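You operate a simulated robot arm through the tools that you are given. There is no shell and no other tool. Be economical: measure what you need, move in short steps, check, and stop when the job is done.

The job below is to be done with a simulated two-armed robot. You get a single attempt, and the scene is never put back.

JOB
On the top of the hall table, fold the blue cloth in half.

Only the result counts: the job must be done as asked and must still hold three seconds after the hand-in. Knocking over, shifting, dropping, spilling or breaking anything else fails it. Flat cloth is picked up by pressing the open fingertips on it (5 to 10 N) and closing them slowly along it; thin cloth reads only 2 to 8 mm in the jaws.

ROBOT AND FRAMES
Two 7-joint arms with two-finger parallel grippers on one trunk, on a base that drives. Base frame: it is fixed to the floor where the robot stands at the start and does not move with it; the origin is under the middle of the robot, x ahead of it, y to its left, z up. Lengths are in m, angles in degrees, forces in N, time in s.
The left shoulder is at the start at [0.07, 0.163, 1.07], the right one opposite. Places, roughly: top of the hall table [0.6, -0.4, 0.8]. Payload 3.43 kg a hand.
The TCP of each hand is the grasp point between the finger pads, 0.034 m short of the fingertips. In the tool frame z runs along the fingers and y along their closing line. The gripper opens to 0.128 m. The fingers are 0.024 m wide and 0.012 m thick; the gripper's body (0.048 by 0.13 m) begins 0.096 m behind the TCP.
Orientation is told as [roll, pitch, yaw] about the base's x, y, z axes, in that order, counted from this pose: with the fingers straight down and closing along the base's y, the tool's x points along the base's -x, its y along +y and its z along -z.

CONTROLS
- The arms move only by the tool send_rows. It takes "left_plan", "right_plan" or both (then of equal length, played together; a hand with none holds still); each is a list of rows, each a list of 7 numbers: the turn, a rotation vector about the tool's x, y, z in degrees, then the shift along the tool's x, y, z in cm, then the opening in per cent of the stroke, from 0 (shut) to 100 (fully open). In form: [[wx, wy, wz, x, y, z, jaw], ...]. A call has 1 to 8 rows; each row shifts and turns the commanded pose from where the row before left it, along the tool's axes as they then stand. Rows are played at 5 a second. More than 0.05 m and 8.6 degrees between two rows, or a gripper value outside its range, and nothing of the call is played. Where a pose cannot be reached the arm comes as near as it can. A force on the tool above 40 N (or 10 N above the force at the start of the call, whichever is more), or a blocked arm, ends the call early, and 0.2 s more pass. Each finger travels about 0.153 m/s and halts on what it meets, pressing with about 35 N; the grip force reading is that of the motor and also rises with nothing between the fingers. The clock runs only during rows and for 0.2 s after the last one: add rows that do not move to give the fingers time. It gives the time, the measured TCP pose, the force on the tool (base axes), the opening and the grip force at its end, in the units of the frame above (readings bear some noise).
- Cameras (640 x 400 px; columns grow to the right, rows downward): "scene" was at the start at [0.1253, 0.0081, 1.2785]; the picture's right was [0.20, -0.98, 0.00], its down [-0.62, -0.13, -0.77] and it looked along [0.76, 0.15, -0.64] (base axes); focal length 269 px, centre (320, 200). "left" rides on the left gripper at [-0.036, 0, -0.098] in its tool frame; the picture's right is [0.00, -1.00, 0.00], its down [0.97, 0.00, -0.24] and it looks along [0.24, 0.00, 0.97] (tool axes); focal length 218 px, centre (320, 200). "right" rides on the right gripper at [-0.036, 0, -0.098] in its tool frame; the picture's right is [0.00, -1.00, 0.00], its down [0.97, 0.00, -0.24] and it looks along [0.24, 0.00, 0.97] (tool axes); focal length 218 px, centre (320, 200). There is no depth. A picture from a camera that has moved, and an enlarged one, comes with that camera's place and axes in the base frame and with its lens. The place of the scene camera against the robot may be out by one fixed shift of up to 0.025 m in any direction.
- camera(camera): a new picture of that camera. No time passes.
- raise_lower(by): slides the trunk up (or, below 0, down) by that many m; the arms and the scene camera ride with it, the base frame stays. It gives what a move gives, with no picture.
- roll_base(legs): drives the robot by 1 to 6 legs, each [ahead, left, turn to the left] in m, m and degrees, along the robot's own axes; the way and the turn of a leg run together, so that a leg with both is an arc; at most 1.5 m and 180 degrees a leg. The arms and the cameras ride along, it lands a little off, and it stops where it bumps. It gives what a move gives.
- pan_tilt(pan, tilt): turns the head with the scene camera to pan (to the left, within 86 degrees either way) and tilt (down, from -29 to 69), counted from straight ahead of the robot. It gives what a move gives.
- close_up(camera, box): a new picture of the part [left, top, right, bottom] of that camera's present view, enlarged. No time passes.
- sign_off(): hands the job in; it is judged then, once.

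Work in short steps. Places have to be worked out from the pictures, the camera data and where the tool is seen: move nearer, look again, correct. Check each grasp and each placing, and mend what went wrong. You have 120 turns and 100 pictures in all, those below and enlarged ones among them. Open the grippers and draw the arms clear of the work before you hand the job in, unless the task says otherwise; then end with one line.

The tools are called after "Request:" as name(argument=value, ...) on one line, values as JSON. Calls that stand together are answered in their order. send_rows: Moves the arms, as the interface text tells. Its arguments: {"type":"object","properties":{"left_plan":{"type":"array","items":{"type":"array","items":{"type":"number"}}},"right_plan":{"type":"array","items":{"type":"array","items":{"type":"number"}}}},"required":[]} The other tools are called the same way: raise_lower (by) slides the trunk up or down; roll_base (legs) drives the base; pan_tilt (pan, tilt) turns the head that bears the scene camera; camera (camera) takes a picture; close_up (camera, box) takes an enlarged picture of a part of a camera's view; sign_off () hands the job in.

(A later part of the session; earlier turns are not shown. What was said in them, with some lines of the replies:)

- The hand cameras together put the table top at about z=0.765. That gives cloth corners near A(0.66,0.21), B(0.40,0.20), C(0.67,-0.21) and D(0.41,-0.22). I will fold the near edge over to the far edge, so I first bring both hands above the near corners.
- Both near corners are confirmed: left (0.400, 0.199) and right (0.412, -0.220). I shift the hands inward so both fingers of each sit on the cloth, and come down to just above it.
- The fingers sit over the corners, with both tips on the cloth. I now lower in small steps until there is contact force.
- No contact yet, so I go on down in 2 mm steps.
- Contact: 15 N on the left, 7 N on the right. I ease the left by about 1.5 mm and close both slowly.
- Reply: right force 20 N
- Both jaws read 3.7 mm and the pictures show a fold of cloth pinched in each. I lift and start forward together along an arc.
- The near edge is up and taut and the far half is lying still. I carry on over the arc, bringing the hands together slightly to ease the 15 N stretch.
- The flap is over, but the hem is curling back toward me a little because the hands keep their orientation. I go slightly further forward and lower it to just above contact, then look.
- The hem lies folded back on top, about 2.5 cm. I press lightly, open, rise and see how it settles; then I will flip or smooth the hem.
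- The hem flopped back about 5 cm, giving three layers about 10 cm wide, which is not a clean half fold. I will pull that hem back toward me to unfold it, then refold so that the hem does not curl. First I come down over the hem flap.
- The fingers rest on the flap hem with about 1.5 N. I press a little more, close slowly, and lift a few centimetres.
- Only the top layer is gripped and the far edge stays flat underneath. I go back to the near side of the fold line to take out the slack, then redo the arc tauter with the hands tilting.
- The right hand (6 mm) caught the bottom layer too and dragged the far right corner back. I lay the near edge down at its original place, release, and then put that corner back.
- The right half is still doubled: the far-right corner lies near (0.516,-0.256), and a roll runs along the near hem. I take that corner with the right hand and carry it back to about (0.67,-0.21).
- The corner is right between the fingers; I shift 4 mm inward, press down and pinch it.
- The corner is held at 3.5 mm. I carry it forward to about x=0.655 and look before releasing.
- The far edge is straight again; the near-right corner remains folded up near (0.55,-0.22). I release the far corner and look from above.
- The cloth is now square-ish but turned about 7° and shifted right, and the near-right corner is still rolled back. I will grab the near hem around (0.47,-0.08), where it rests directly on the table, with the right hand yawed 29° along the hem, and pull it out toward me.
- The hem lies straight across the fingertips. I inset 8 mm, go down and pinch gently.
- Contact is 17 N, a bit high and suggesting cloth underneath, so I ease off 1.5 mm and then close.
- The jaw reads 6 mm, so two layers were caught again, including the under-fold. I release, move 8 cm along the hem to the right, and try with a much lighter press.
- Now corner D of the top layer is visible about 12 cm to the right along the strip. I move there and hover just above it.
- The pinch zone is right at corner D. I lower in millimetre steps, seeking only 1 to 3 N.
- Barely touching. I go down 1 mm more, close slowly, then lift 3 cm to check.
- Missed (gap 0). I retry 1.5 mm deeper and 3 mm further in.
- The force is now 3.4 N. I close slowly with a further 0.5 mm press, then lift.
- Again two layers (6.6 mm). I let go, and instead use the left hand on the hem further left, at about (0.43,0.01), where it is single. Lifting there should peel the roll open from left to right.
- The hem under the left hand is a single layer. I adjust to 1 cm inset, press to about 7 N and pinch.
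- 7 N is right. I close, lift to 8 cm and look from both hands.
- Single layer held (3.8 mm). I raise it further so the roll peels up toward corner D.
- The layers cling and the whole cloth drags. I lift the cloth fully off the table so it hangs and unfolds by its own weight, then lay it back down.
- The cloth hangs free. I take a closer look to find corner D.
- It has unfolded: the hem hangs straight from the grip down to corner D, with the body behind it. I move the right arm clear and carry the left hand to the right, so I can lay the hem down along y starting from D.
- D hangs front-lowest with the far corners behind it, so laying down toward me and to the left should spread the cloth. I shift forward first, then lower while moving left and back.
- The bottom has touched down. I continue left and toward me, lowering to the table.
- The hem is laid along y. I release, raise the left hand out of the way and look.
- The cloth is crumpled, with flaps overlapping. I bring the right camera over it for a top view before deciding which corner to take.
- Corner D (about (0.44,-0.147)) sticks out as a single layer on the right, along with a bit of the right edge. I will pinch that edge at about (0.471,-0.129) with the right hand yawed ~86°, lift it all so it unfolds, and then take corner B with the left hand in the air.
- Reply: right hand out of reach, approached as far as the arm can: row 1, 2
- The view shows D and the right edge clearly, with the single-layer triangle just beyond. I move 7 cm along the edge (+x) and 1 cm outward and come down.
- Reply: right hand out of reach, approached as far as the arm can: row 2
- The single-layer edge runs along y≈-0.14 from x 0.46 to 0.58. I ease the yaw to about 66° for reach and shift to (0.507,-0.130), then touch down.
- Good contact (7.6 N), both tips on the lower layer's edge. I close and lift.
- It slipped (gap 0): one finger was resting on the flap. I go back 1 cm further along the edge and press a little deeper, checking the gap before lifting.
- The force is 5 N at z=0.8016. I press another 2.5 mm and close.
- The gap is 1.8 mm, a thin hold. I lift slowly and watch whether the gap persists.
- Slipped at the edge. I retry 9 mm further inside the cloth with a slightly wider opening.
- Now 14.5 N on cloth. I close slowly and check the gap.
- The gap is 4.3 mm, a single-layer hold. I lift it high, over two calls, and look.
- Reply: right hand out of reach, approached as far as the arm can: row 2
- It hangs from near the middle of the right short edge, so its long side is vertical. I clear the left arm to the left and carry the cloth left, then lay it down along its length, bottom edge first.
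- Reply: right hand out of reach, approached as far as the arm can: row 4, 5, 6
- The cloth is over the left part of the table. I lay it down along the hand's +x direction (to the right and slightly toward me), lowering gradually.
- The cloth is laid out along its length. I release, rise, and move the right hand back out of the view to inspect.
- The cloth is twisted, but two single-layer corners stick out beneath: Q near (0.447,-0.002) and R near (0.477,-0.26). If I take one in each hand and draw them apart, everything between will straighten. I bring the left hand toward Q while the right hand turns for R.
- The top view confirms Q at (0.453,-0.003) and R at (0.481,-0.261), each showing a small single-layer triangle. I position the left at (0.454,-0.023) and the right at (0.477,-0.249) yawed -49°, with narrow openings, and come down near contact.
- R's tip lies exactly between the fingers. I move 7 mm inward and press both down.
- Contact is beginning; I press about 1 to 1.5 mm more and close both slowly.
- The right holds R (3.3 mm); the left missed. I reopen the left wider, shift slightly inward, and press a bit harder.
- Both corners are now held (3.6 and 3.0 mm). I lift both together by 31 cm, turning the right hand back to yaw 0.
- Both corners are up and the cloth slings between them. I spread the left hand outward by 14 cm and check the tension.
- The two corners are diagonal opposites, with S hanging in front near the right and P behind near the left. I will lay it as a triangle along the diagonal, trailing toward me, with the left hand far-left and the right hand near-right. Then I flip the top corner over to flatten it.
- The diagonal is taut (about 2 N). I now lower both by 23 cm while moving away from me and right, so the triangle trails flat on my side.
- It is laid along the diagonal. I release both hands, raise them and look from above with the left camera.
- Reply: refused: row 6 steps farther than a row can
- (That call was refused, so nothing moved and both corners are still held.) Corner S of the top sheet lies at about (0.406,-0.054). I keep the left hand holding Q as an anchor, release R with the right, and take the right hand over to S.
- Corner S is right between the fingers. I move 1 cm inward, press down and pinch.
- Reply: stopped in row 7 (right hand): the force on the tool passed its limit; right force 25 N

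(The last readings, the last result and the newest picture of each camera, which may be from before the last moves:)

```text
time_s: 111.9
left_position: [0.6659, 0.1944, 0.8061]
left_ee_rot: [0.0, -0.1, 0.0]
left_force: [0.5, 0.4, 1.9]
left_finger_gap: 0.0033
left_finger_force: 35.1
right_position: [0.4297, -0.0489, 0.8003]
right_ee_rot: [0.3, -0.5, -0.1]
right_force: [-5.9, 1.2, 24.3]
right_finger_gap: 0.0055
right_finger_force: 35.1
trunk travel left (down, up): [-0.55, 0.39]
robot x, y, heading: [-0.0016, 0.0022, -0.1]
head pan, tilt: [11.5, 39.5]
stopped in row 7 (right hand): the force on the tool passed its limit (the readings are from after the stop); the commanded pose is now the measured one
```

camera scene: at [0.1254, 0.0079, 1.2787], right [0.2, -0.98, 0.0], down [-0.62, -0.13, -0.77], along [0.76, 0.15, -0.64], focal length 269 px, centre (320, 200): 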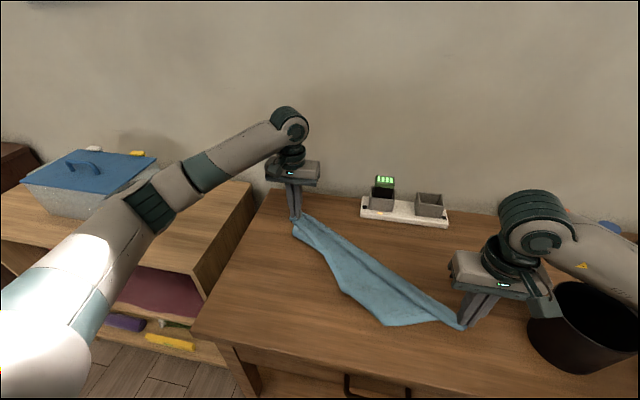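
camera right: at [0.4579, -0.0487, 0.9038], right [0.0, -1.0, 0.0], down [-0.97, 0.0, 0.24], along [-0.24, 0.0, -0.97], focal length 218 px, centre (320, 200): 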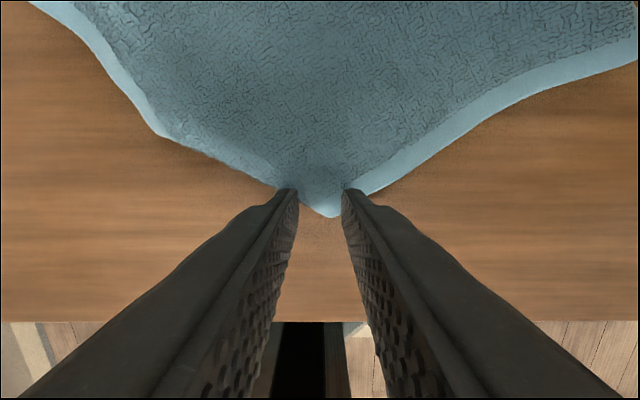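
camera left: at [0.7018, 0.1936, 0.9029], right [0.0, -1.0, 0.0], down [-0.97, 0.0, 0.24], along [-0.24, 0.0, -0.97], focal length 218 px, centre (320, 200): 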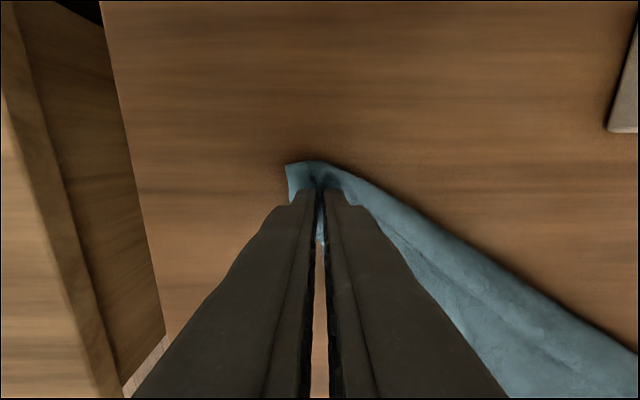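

The gap reads 5.5 mm at 24 N, perhaps two layers. I reopen, go 6 mm back toward the tip and press more lightly.

Request:
send_rows(right_plan=[[0, 0, 0, 0, 0, -0.3, 8], [0, 0, 0, 0, 0, -0.5, 20], [0, 0, 0, 0.6, 0, 0, 20], [0, 0, 0, 0, 0, 0.4, 20], [0, 0, 0, 0, 0, 0.2, 20], [0, 0, 0, 0, 0, 0, 20]])

```text
time_s: 113.3
left_position: [0.6668, 0.1933, 0.806]
left_ee_rot: [0.0, 0.0, 0.0]
left_force: [-0.5, 0.9, 0.5]
left_finger_gap: 0.0035
left_finger_force: 35.0
right_position: [0.4253, -0.0494, 0.7979]
right_ee_rot: [0.3, -0.2, -0.2]
right_force: [2.1, 0.1, 5.4]
right_finger_gap: 0.0255
right_finger_force: 0.1
trunk travel left (down, up): [-0.55, 0.39]
robot x, y, heading: [0.0009, 0.0012, 0.0]
head pan, tilt: [11.5, 39.5]
```

The press is 5.4 N at 0.798, right for a single layer on the table. I close and lift 5 cm.

Request:
send_rows(right_plan=[[0, 0, 0, 0, 0, 0, 16], [0, 0, 0, 0, 0, 0, 12], [0, 0, 0, 0, 0, 0, 7], [0, 0, 0, 0, 0, 0, 2], [0, 0, 0, 0, 0, 0, 0], [0, 0, 0, 0, 0, -2, 0], [0, 0, 0, 0, 0, -3, 0], [0, 0, 0, 0, 0, 0, 0]])

Request:
camera(camera="scene")

```text
time_s: 115.1
left_position: [0.6664, 0.1948, 0.8063]
left_ee_rot: [0.0, 0.0, 0.0]
left_force: [0.1, -0.3, 1.8]
left_finger_gap: 0.0036
left_finger_force: 35.2
right_position: [0.4261, -0.0497, 0.8492]
right_ee_rot: [0.3, -0.1, 0.0]
right_force: [-0.3, 0.2, -0.6]
right_finger_gap: 0.0058
right_finger_force: 35.4
trunk travel left (down, up): [-0.55, 0.39]
robot x, y, heading: [-0.0021, -0.0033, -0.2]
head pan, tilt: [11.5, 39.5]
```

```text
13 pictures are left
camera scene: at [0.1255, 0.008, 1.2785], right [0.2, -0.98, 0.0], down [-0.62, -0.13, -0.77], along [0.76, 0.15, -0.64], focal length 269 px, centre (320, 200)
```

scene: 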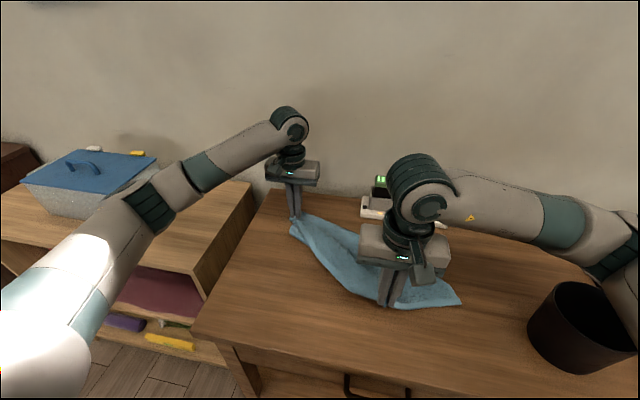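

It is held at 5.8 mm, possibly just a doubled corner ridge. I carry it up and over the diagonal halfway and look at what comes along.

Request:
send_rows(right_plan=[[0, 0, 0, -1.5, -1, -3.5, 0], [0, 0, 0, -2.2, -1.4, -3.5, 0], [0, 0, 0, -2.8, -1.7, -3, 0], [0, 0, 0, -3, -1.9, -2, 0], [0, 0, 0, -3, -1.8, -1, 0], [0, 0, 0, 0, 0, 0, 0]])

Request:
camera(camera="scene")

```text
time_s: 116.5
left_position: [0.6655, 0.1935, 0.8059]
left_ee_rot: [-0.1, 0.0, 0.1]
left_force: [-3.6, -8.7, 4.6]
left_finger_gap: 0.004
left_finger_force: 34.8
right_position: [0.5524, -0.1278, 0.977]
right_ee_rot: [0.2, -0.1, 0.0]
right_force: [2.5, 8.7, -4.1]
right_finger_gap: 0.0058
right_finger_force: 35.2
trunk travel left (down, up): [-0.55, 0.39]
robot x, y, heading: [-0.0006, -0.0003, -0.0]
head pan, tilt: [11.5, 39.5]
```

```text
12 pictures are left
camera scene: at [0.1253, 0.0086, 1.2785], right [0.2, -0.98, 0.0], down [-0.62, -0.13, -0.77], along [0.76, 0.15, -0.64], focal length 269 px, centre (320, 200)
```

scene: 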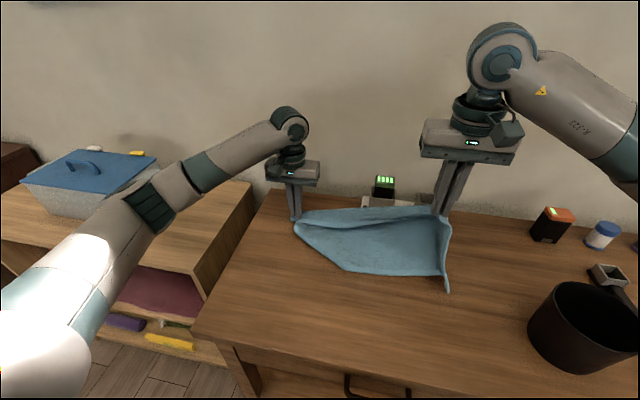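

Excellent: the pull shows about 9 N with the hands 0.38 m apart, so I now hold both ends of one long edge (Q and S), with the rest hanging open. I raise and align both hands so the cloth hangs as a flat rectangle, then I can lay it folded directly.

Request:
send_rows(left_plan=[[0, 0, 0, 3.19, 0, -3.42, 0], [0, 0, 0, 3.19, 0, -3.42, 0], [0, 0, 0, 3.19, 0, -3.42, 0], [0, 0, 0, 3.19, 0, -3.42, 0], [0, 0, 0, 3.19, 0, -3.42, 0], [0, 0, 0, 3.19, 0, -3.42, 0], [0, 0, 0, 3.19, 0, -3.42, 0], [0, 0, 0, 3.19, 0, -3.42, 0]], right_plan=[[0, 0, 0, 1.78, -0.6, -1.29, 0], [0, 0, 0, 1.78, -0.6, -1.29, 0], [0, 0, 0, 1.78, -0.6, -1.29, 0], [0, 0, 0, 1.78, -0.6, -1.29, 0], [0, 0, 0, 1.78, -0.6, -1.29, 0], [0, 0, 0, 1.78, -0.7, -1.29, 0], [0, 0, 0, 1.78, -0.8, -1.29, 0], [0, 0, 0, 1.78, -0.7, -1.29, 0]])

Request:
camera(camera="scene")

```text
time_s: 118.3
left_position: [0.4067, 0.1958, 1.0822]
left_ee_rot: [0.0, -0.2, 0.0]
left_force: [0.0, -4.4, 0.3]
left_finger_gap: 0.0038
left_finger_force: 35.0
right_position: [0.4057, -0.1812, 1.0813]
right_ee_rot: [0.4, -0.3, -0.2]
right_force: [-0.6, 3.9, 0.5]
right_finger_gap: 0.0058
right_finger_force: 34.5
trunk travel left (down, up): [-0.55, 0.39]
robot x, y, heading: [0.0002, 0.0012, -0.1]
head pan, tilt: [11.5, 39.5]
```

```text
11 pictures are left
camera scene: at [0.1228, 0.0077, 1.2788], right [0.2, -0.98, 0.0], down [-0.62, -0.13, -0.77], along [0.76, 0.15, -0.63], focal length 269 px, centre (320, 200)
```

scene: 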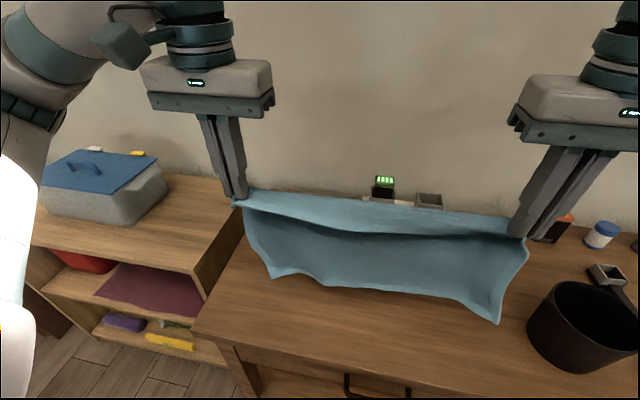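

It now hangs as a flat rectangle, with the bottom edge about 5 cm above the table. I lower it and move forward so the lower half lies down flat going away from me.

Request:
send_rows(left_plan=[[0, 0, 0, -0.2, 0, 2.6, 0], [0, 0, 0, -0.6, 0, 2.6, 0], [0, 0, 0, -2, 0, 2, 0], [0, 0, 0, -2.2, 0, 2.2, 0], [0, 0, 0, -2.2, 0, 2.2, 0], [0, 0, 0, -2.2, 0, 2.2, 0], [0, 0, 0, -2.2, 0, 2.2, 0], [0, 0, 0, -2, 0, 2, 0]], right_plan=[[0, 0, 0, -0.2, 0, 2.6, 0], [0, 0, 0, -0.6, 0, 2.6, 0], [0, 0, 0, -2, 0, 2, 0], [0, 0, 0, -2.2, 0, 2.2, 0], [0, 0, 0, -2.2, 0, 2.2, 0], [0, 0, 0, -2.2, 0, 2.2, 0], [0, 0, 0, -2.2, 0, 2.2, 0], [0, 0, 0, -2, 0, 2, 0]])

Request:
camera(camera="scene")

```text
time_s: 120.1
left_position: [0.5483, 0.1961, 0.8987]
left_ee_rot: [0.0, 0.1, -0.1]
left_force: [0.6, -5.0, -0.6]
left_finger_gap: 0.0038
left_finger_force: 35.4
right_position: [0.5469, -0.1819, 0.9]
right_ee_rot: [0.2, -0.1, -0.1]
right_force: [0.5, 4.9, -0.3]
right_finger_gap: 0.0059
right_finger_force: 35.0
trunk travel left (down, up): [-0.55, 0.39]
robot x, y, heading: [0.0021, -0.0004, -0.1]
head pan, tilt: [11.5, 39.5]
```

```text
10 pictures are left
camera scene: at [0.1266, 0.0084, 1.2784], right [0.2, -0.98, 0.0], down [-0.62, -0.13, -0.77], along [0.76, 0.15, -0.64], focal length 269 px, centre (320, 200)
```

scene: 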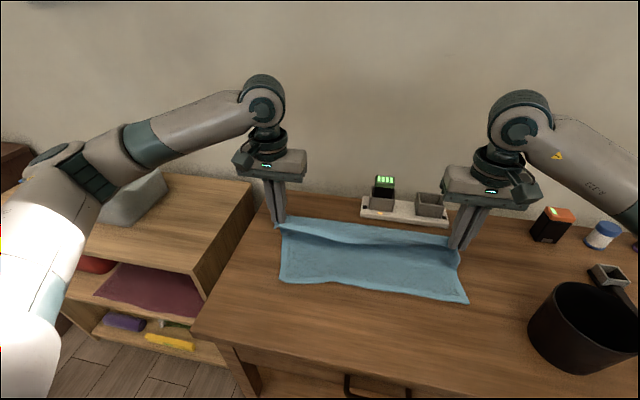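

The lower half is down, with the bottom edge at x≈0.46 (left) and 0.49 (right), so the fold line belongs at about 0.59 and 0.615. I go forward a little more, then start the arc back toward me.

Request:
send_rows(left_plan=[[0, 0, 0, -2.2, 0, 0, 0], [0, 0, 0, -2.2, 0, 0, 0], [0, 0, 0, 0.5, 0, 0.2, 0], [0, 0, 0, 1.5, 0, 0.3, 0], [0, 0, 0, 2, 0, 0.8, 0], [0, 0, 0, 2.2, 0, 1.4, 0], [0, 0, 0, 2, 0, 1.8, 0], [0, 0, 0, 0, 0, 0, 0]], right_plan=[[0, 0, 0, -3.2, 0, 0, 0], [0, 0, 0, -3.2, 0, 0, 0], [0, 0, 0, 0.5, 0, 0.2, 0], [0, 0, 0, 1.5, 0, 0.3, 0], [0, 0, 0, 2, 0, 0.8, 0], [0, 0, 0, 2.2, 0, 1.4, 0], [0, 0, 0, 2, 0, 1.8, 0], [0, 0, 0, 0, 0, 0, 0]])

Request:
camera(camera="scene")

```text
time_s: 121.9
left_position: [0.5083, 0.1968, 0.8549]
left_ee_rot: [0.0, 0.1, 0.0]
left_force: [-0.4, -3.6, 0.0]
left_finger_gap: 0.0036
left_finger_force: 35.2
right_position: [0.5245, -0.1805, 0.8555]
right_ee_rot: [0.2, -0.1, -0.1]
right_force: [0.0, 4.8, 0.0]
right_finger_gap: 0.0056
right_finger_force: 35.0
trunk travel left (down, up): [-0.55, 0.39]
robot x, y, heading: [0.002, 0.0003, -0.1]
head pan, tilt: [11.5, 39.5]
```

```text
9 pictures are left
camera scene: at [0.1256, 0.0083, 1.2785], right [0.2, -0.98, 0.0], down [-0.62, -0.13, -0.77], along [0.76, 0.15, -0.64], focal length 269 px, centre (320, 200)
```

scene: 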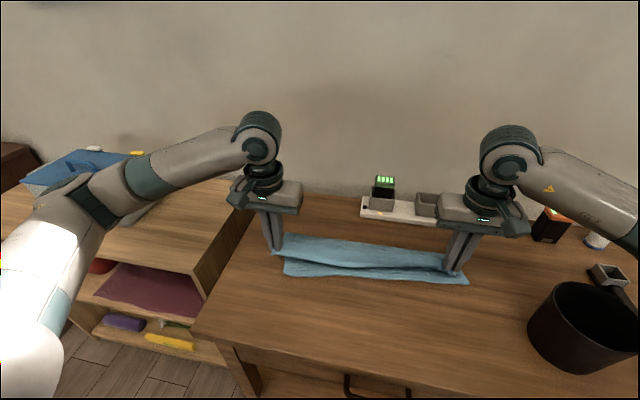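

The right end of the bottom edge was dragged forward to x≈0.534, while the left is at 0.474. So I bring the right hand down at x≈0.556 and the left at 0.497 to line up the edges.

Request:
send_rows(left_plan=[[0, 0, 0, 0.3, 0, 1, 0], [0, 0, 0, 0.3, 0, 1.2, 0], [0, 0, 0, 0.3, 0, 1.4, 0], [0, 0, 0, 0.2, 0, 1.2, 0], [0, 0, 0, 0, 0, 0, 0]], right_plan=[[0, 0, 0, -1, 0, 0.8, 0], [0, 0, 0, -1, 0, 1.2, 0], [0, 0, 0, -1, 0, 1.4, 0], [0, 0, 0, -0.1, 0, 1.2, 0], [0, 0, 0, 0, 0, 0, 0]])

Request:
camera(camera="right")

Request:
camera(camera="left")

```text
time_s: 123.1
left_position: [0.4969, 0.195, 0.8059]
left_ee_rot: [0.1, 0.0, -0.1]
left_force: [0.8, -5.7, 0.6]
left_finger_gap: 0.004
left_finger_force: 35.2
right_position: [0.5564, -0.1801, 0.8108]
right_ee_rot: [0.2, -0.2, -0.1]
right_force: [-2.3, 4.6, 3.4]
right_finger_gap: 0.0061
right_finger_force: 35.8
trunk travel left (down, up): [-0.55, 0.39]
robot x, y, heading: [-0.0014, -0.0009, -0.1]
head pan, tilt: [11.5, 39.5]
```

```text
8 pictures are left
camera right: at [0.592, -0.1793, 0.9084], right [0.0, -1.0, 0.0], down [-0.97, 0.0, 0.24], along [-0.24, 0.0, -0.97], focal length 218 px, centre (320, 200)
```

right: 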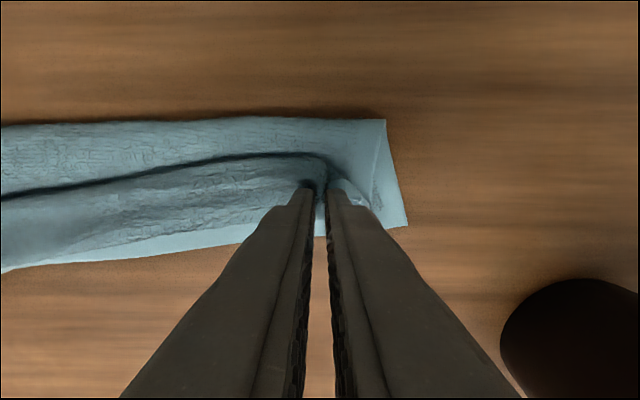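

```text
7 pictures are left
camera left: at [0.532, 0.1945, 0.9037], right [0.0, -1.0, 0.0], down [-0.97, 0.0, 0.24], along [-0.24, 0.0, -0.97], focal length 218 px, centre (320, 200)
```

left: 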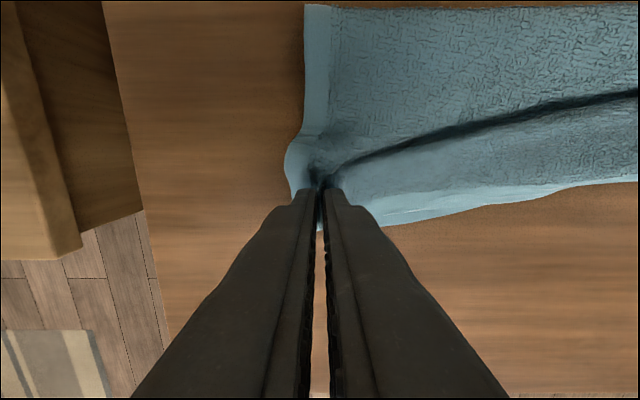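

The left end is well folded (0.48 to 0.605). On the right the lower layer slid, so the top is slack there and the fold sits at 0.608 instead of about 0.67. I redo the arc with both hands together, lifting forward and coming back, the right reaching x≈0.66.

Request:
send_rows(left_plan=[[0, 0, 0, -2, 0, -2.5, 0], [0, 0, 0, -2.5, 0, -2.5, 0], [0, 0, 0, -2.5, 0, -2, 0], [0, 0, 0, -1.5, 0, -0.5, 0], [0, 0, 0, 0, 0, 0, 0], [0, 0, 0, 1, 0, 0.3, 0], [0, 0, 0, 2, 0, 1.0, 0], [0, 0, 0, 2.2, 0, 1.6, 0]], right_plan=[[0, 0, 0, -2.4, 0, -2.5, 0], [0, 0, 0, -3, 0, -2.5, 0], [0, 0, 0, -3, 0, -2, 0], [0, 0, 0, -2.6, 0, -0.5, 0], [0, 0, 0, 0, 0, 0, 0], [0, 0, 0, 1, 0, 0.3, 0], [0, 0, 0, 2, 0, 1.0, 0], [0, 0, 0, 2.2, 0, 1.6, 0]])

Request:
camera(camera="scene")

```text
time_s: 124.9
left_position: [0.5298, 0.1935, 0.8518]
left_ee_rot: [0.0, -0.1, 0.0]
left_force: [1.7, -8.6, 0.6]
left_finger_gap: 0.0036
left_finger_force: 35.2
right_position: [0.6141, -0.1819, 0.8563]
right_ee_rot: [0.2, -0.1, -0.1]
right_force: [-2.5, 8.0, -0.3]
right_finger_gap: 0.0061
right_finger_force: 34.7
trunk travel left (down, up): [-0.55, 0.39]
robot x, y, heading: [0.0017, -0.0032, -0.1]
head pan, tilt: [11.5, 39.5]
```

```text
6 pictures are left
camera scene: at [0.125, 0.0083, 1.2787], right [0.2, -0.98, 0.0], down [-0.62, -0.13, -0.77], along [0.76, 0.15, -0.64], focal length 269 px, centre (320, 200)
```

scene: 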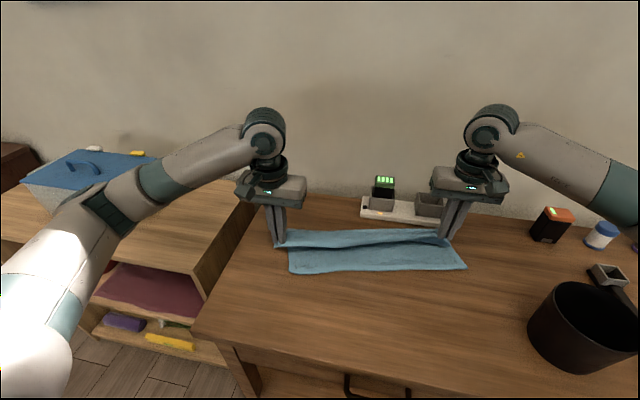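

The lower right corner followed to x≈0.58 (left 0.48), and the hands' tilt now matches it. I lower so the top edge lands on the bottom edge: left at 0.505, right at 0.605.

Request:
send_rows(left_plan=[[0, 0, 0, 0.9, 0, 1.2, 0], [0, 0, 0, 0.8, 0, 1.2, 0], [0, 0, 0, 0.7, 0, 1.2, 0], [0, 0, 0, 0, 0, 1.0, 0], [0, 0, 0, 0, 0, 0, 0]], right_plan=[[0, 0, 0, 0.4, 0, 1.2, 0], [0, 0, 0, 0.3, 0, 1.2, 0], [0, 0, 0, 0.2, 0, 1.2, 0], [0, 0, 0, 0, 0, 1.2, 0], [0, 0, 0, 0, 0, 0, 0]])

Request:
camera(camera="right")

```text
time_s: 126.1
left_position: [0.5058, 0.1941, 0.8054]
left_ee_rot: [-0.1, 0.0, 0.0]
left_force: [3.5, -12.1, 0.9]
left_finger_gap: 0.0039
left_finger_force: 34.5
right_position: [0.6046, -0.1803, 0.8088]
right_ee_rot: [0.2, -0.3, 0.0]
right_force: [-3.6, 10.2, 2.6]
right_finger_gap: 0.006
right_finger_force: 35.3
trunk travel left (down, up): [-0.55, 0.39]
robot x, y, heading: [0.0029, -0.0014, -0.1]
head pan, tilt: [11.5, 39.5]
```

```text
5 pictures are left
camera right: at [0.64, -0.18, 0.9065], right [0.0, -1.0, 0.0], down [-0.97, 0.0, 0.24], along [-0.24, 0.0, -0.97], focal length 218 px, centre (320, 200)
```

right: 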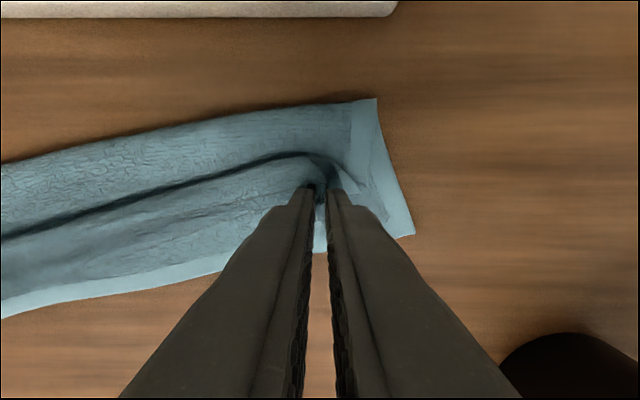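

The right end is off: the lower layer is only about 9 cm there, and the charger leaves no room to push the fold further. Hanging and re-laying works well, so I lift both ends again and repeat it with both hands moving equally.

Request:
send_rows(left_plan=[[0, 0, 0, 0.8, 0, -3.5, 0], [0, 0, 0, 1.4, 0, -3.5, 0], [0, 0, 0, 1.4, 0, -3.5, 0], [0, 0, 0, 1.4, 0, -3.5, 0], [0, 0, 0, 1.4, 0, -3.5, 0], [0, 0, 0, 1.4, 0, -3.5, 0], [0, 0, 0, 1.4, 0, -3.5, 0], [0, 0, 0, 1.4, 0, -3.5, 0]], right_plan=[[0, 0, 0, 2.5, 0, -3.45, 0], [0, 0, 0, 2.6, 0, -3.45, 0], [0, 0, 0, 2.6, 0, -3.45, 0], [0, 0, 0, 2.6, 0, -3.45, 0], [0, 0, 0, 2.6, 0, -3.45, 0], [0, 0, 0, 2.6, 0, -3.45, 0], [0, 0, 0, 2.6, 0, -3.45, 0], [0, 0, 0, 2.4, 0, -3.45, 0]])

Request:
send_rows(left_plan=[[0, 0, 0, 0, 0, 0, 0], [0, 0, 0, 0, 0, 0, 0], [0, 0, 0, 0, 0, 0, 0]], right_plan=[[0, 0, 0, 0, 0, 0, 0], [0, 0, 0, 0, 0, 0, 0], [0, 0, 0, 0, 0, 0, 0]])

```text
time_s: 127.9
left_position: [0.3992, 0.1955, 1.0887]
left_ee_rot: [0.0, -0.1, 0.0]
left_force: [-0.5, -5.0, -0.2]
left_finger_gap: 0.0042
left_finger_force: 35.2
right_position: [0.3957, -0.1814, 1.0847]
right_ee_rot: [0.2, -0.1, -0.1]
right_force: [-0.9, 3.8, -0.4]
right_finger_gap: 0.0058
right_finger_force: 35.0
trunk travel left (down, up): [-0.55, 0.39]
robot x, y, heading: [0.0012, 0.0009, 0.0]
head pan, tilt: [11.5, 39.5]
```

```text
time_s: 128.7
left_position: [0.4018, 0.1954, 1.0875]
left_ee_rot: [0.0, 0.1, 0.0]
left_force: [-0.1, -4.3, 0.1]
left_finger_gap: 0.0035
left_finger_force: 35.0
right_position: [0.3986, -0.1819, 1.0859]
right_ee_rot: [0.1, -0.1, -0.1]
right_force: [-0.4, 3.1, -0.5]
right_finger_gap: 0.0059
right_finger_force: 35.3
trunk travel left (down, up): [-0.55, 0.39]
robot x, y, heading: [0.0026, 0.0, -0.1]
head pan, tilt: [11.5, 39.5]
```

The cloth hangs cleanly again. I lower it nearly straight until the bottom edge surely touches, then lay it forward more slowly and lower than before.

Request:
send_rows(left_plan=[[0, 0, 0, 0, 0, 2.5, 0], [0, 0, 0, 0, 0, 2.5, 0], [0, 0, 0, -0.6, 0, 2.2, 0], [0, 0, 0, -1.6, 0, 2.2, 0], [0, 0, 0, -2, 0, 2.2, 0], [0, 0, 0, -2, 0, 2.2, 0], [0, 0, 0, -2, 0, 2.2, 0], [0, 0, 0, -2, 0, 2.2, 0]], right_plan=[[0, 0, 0, 0, 0, 2.5, 0], [0, 0, 0, 0, 0, 2.5, 0], [0, 0, 0, -0.6, 0, 2.2, 0], [0, 0, 0, -1.6, 0, 2.2, 0], [0, 0, 0, -2, 0, 2.2, 0], [0, 0, 0, -2, 0, 2.2, 0], [0, 0, 0, -2, 0, 2.2, 0], [0, 0, 0, -2, 0, 2.2, 0]])

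Request:
camera(camera="scene")

```text
time_s: 130.5
left_position: [0.5029, 0.1927, 0.9026]
left_ee_rot: [0.1, 0.1, 0.1]
left_force: [-0.4, -3.4, 0.5]
left_finger_gap: 0.0037
left_finger_force: 35.6
right_position: [0.5026, -0.1817, 0.9018]
right_ee_rot: [0.1, -0.1, -0.1]
right_force: [-0.2, 3.4, 0.2]
right_finger_gap: 0.0061
right_finger_force: 34.7
trunk travel left (down, up): [-0.55, 0.39]
robot x, y, heading: [-0.0026, 0.0008, 0.1]
head pan, tilt: [11.5, 39.5]
```

```text
4 pictures are left
camera scene: at [0.1266, 0.0083, 1.2784], right [0.2, -0.98, 0.0], down [-0.62, -0.13, -0.77], along [0.76, 0.15, -0.64], focal length 269 px, centre (320, 200)
```

scene: 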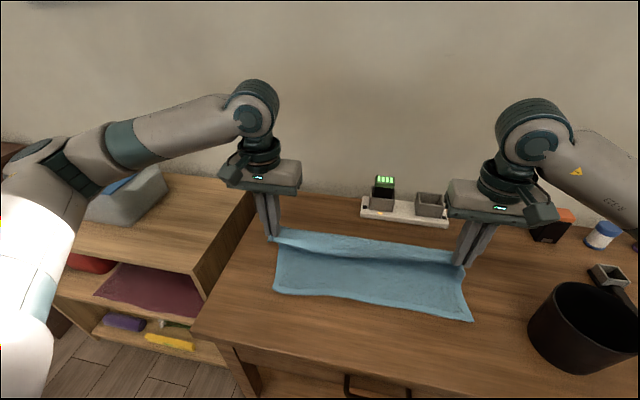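

The bottom edge is now at x≈0.432 and 0.448, nearly parallel and not dragged. I go forward about 5.5 cm to the fold line (0.56/0.57), then arc back toward me with both hands.

Request:
send_rows(left_plan=[[0, 0, 0, -1.8, 0, 0.4, 0], [0, 0, 0, -1.8, 0, 0.4, 0], [0, 0, 0, -1.7, 0, 0.4, 0], [0, 0, 0, 0.8, 0, 0, 0], [0, 0, 0, 1.8, 0, 0.6, 0], [0, 0, 0, 2.2, 0, 1.2, 0], [0, 0, 0, 2.2, 0, 1.8, 0], [0, 0, 0, 1.8, 0, 2.2, 0]], right_plan=[[0, 0, 0, -2.1, 0, 0.4, 0], [0, 0, 0, -2.1, 0, 0.4, 0], [0, 0, 0, -2.1, 0, 0.4, 0], [0, 0, 0, 0.8, 0, 0, 0], [0, 0, 0, 1.8, 0, 0.6, 0], [0, 0, 0, 2.2, 0, 1.2, 0], [0, 0, 0, 2.2, 0, 1.8, 0], [0, 0, 0, 1.8, 0, 2.2, 0]])

Request:
camera(camera="scene")

```text
time_s: 132.3
left_position: [0.4682, 0.1972, 0.8357]
left_ee_rot: [0.1, -0.1, 0.1]
left_force: [0.0, -4.2, 0.3]
left_finger_gap: 0.0035
left_finger_force: 34.6
right_position: [0.4774, -0.1812, 0.8341]
right_ee_rot: [0.2, -0.1, -0.2]
right_force: [0.1, 2.8, -0.7]
right_finger_gap: 0.0055
right_finger_force: 34.9
trunk travel left (down, up): [-0.55, 0.39]
robot x, y, heading: [0.0007, 0.0019, -0.2]
head pan, tilt: [11.5, 39.5]
```

```text
3 pictures are left
camera scene: at [0.1252, 0.0082, 1.2786], right [0.2, -0.98, 0.0], down [-0.62, -0.13, -0.77], along [0.76, 0.15, -0.64], focal length 269 px, centre (320, 200)
```

scene: 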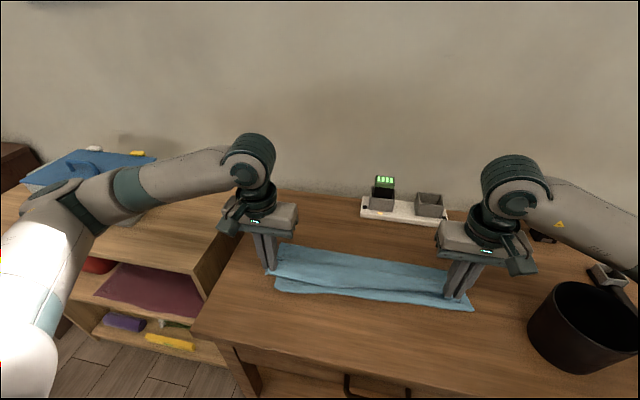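

The layers line up well now: bottom edge at 0.432/0.473, fold at about 0.55/0.565. I set the top edge down on the bottom edge (left 0.457, right 0.495), release slowly and raise both hands.

Request:
send_rows(left_plan=[[0, 0, 0, 0.5, 0, 1.0, 0], [0, 0, 0, 0.5, -0.2, 1.0, 0], [0, 0, 0, 0.1, -0.2, 1.2, 0], [0, 0, 0, 0, 0, 0.3, 2], [0, 0, 0, 0, 0, 0, 6], [0, 0, 0, 0, 0, 0, 12], [0, 0, 0, 0, 0, -3, 12], [0, 0, 0, 0, 0, -4, 12]], right_plan=[[0, 0, 0, -0.7, 0, 1.0, 0], [0, 0, 0, -0.7, 0.2, 1.0, 0], [0, 0, 0, -0.4, 0.2, 1.0, 0], [0, 0, 0, 0, 0, 0.3, 2], [0, 0, 0, 0, 0, 0, 6], [0, 0, 0, 0, 0, 0, 12], [0, 0, 0, 0, 0, -3, 12], [0, 0, 0, 0, 0, -4, 12]])

Request:
send_rows(left_plan=[[0, 0, 0, -1, 3, -3, 12], [0, 0, 0, -1, 4, -2, 12], [0, 0, 0, -1, 4, 0, 12], [0, 0, 0, 0, 4, 0, 12]], right_plan=[[0, 0, 0, -1, -1, -3, 12], [0, 0, 0, -1, 1, -3, 12], [0, 0, 0, -1, 4, -2, 60], [0, 0, 0, -1, 4, -2, 100]])

Request:
close_up(camera="scene", box=[240, 220, 500, 382])

```text
time_s: 134.1
left_position: [0.454, 0.1907, 0.8699]
left_ee_rot: [0.1, 0.0, 0.0]
left_force: [0.4, -0.3, -0.6]
left_finger_gap: 0.0155
left_finger_force: 0.1
right_position: [0.4925, -0.1778, 0.8681]
right_ee_rot: [0.1, -0.1, -0.2]
right_force: [-0.1, -0.1, 0.1]
right_finger_gap: 0.0154
right_finger_force: 0.0
trunk travel left (down, up): [-0.55, 0.39]
robot x, y, heading: [-0.001, 0.0005, 0.1]
head pan, tilt: [11.5, 39.5]
```

```text
time_s: 135.1
left_position: [0.4842, 0.3424, 0.9209]
left_ee_rot: [-0.1, 0.0, 0.0]
left_force: [0.3, -0.6, 0.1]
left_finger_gap: 0.0155
left_finger_force: 0.1
right_position: [0.5321, -0.0949, 0.9728]
right_ee_rot: [0.0, -0.2, -0.2]
right_force: [-1.4, 0.5, 0.8]
right_finger_gap: 0.1282
right_finger_force: 0.1
trunk travel left (down, up): [-0.55, 0.39]
robot x, y, heading: [-0.003, 0.0026, -0.1]
head pan, tilt: [11.5, 39.5]
```

```text
2.46 times, centred on (370, 301) of scene
camera zoom: at [0.1243, 0.011, 1.2786], right [0.2, -0.98, 0.0], down [-0.62, -0.13, -0.77], along [0.76, 0.15, -0.64], focal length 663 px, centre (197, -49)
```

zoom: 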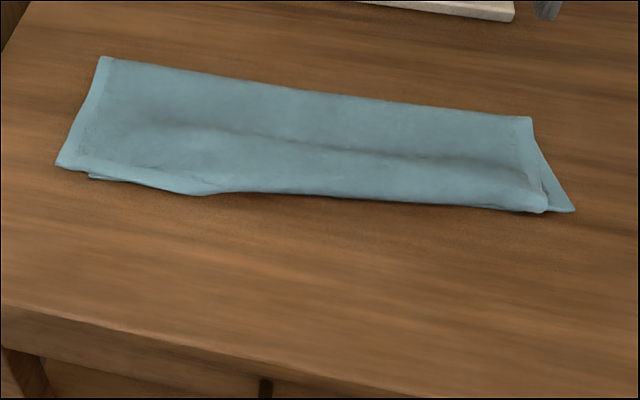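

The cloth now lies folded in half, with the left corners together and the right corners within about 2 cm. I check from above with one more picture.

Request:
camera(camera="right")

```text
1 pictures are left
camera right: at [0.5691, -0.0936, 1.0705], right [0.0, -1.0, 0.0], down [-0.97, 0.0, 0.24], along [-0.24, 0.0, -0.97], focal length 218 px, centre (320, 200)
```

right: 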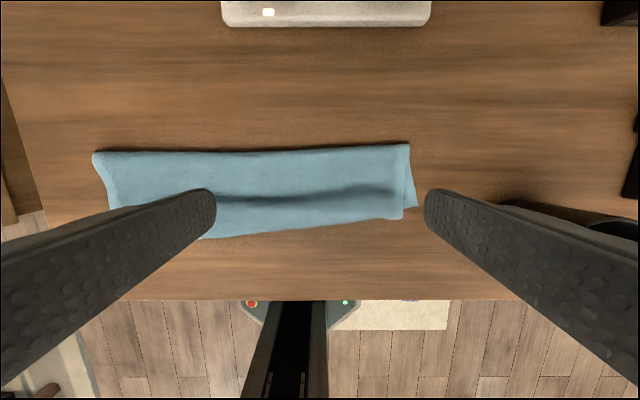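

The top view shows a neat two-layer strip, about 10 to 12 cm by 42 cm, with edges and corners together. I draw both arms up and clear.

Request:
send_rows(left_plan=[[0, 0, 0, 0, 1, -3, 20], [0, 0, 0, 0, 1, -3, 40], [0, 0, 0, 0, 0, -3, 60], [0, 0, 0, 0, 0, 0, 60], [0, 0, 0, 0, 0, 0, 60]], right_plan=[[0, 0, 0, 0, 0, -4, 100], [0, 0, 0, 0, 0, -4, 100], [0, 0, 0, 0, -4, -2, 100], [0, 0, 0, 0, -4, 0, 100], [0, 0, 0, 0, -4, 0, 100]])

Request:
camera(camera="scene")

```text
time_s: 136.3
left_position: [0.487, 0.3621, 1.0114]
left_ee_rot: [0.0, 0.1, 0.0]
left_force: [0.0, 0.0, 0.1]
left_finger_gap: 0.0768
left_finger_force: 0.0
right_position: [0.5344, -0.2197, 1.0698]
right_ee_rot: [0.4, -0.1, 0.0]
right_force: [0.3, 0.6, -0.5]
right_finger_gap: 0.128
right_finger_force: 0.1
trunk travel left (down, up): [-0.55, 0.39]
robot x, y, heading: [-0.0027, 0.0014, -0.0]
head pan, tilt: [11.5, 39.5]
```

```text
0 pictures are left
camera scene: at [0.1245, 0.0063, 1.2787], right [0.2, -0.98, 0.0], down [-0.62, -0.13, -0.77], along [0.76, 0.16, -0.64], focal length 269 px, centre (320, 200)
```

scene: 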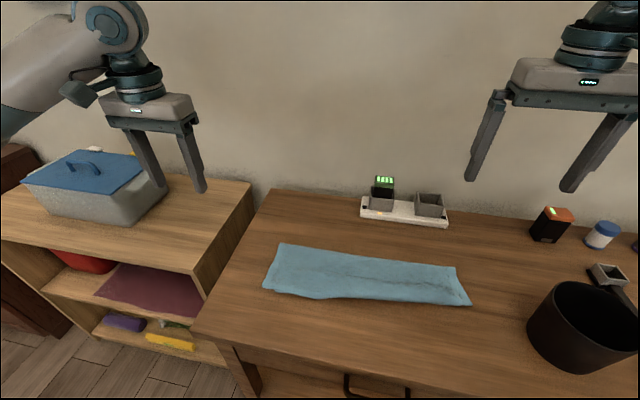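

The cloth lies folded in half on the table, both hands are open and clear, and nothing else has moved. I hand it in.

Request:
sign_off()

```text
The job is handed in.
```

The blue cloth is folded in half on the hall table, with the left corners meeting and the right corners about 2 cm apart. A slight ridge remains in the top layer, so the right end is about 10 cm wide against 12 cm on the left. Both grippers are open and clear, and nothing else was moved.
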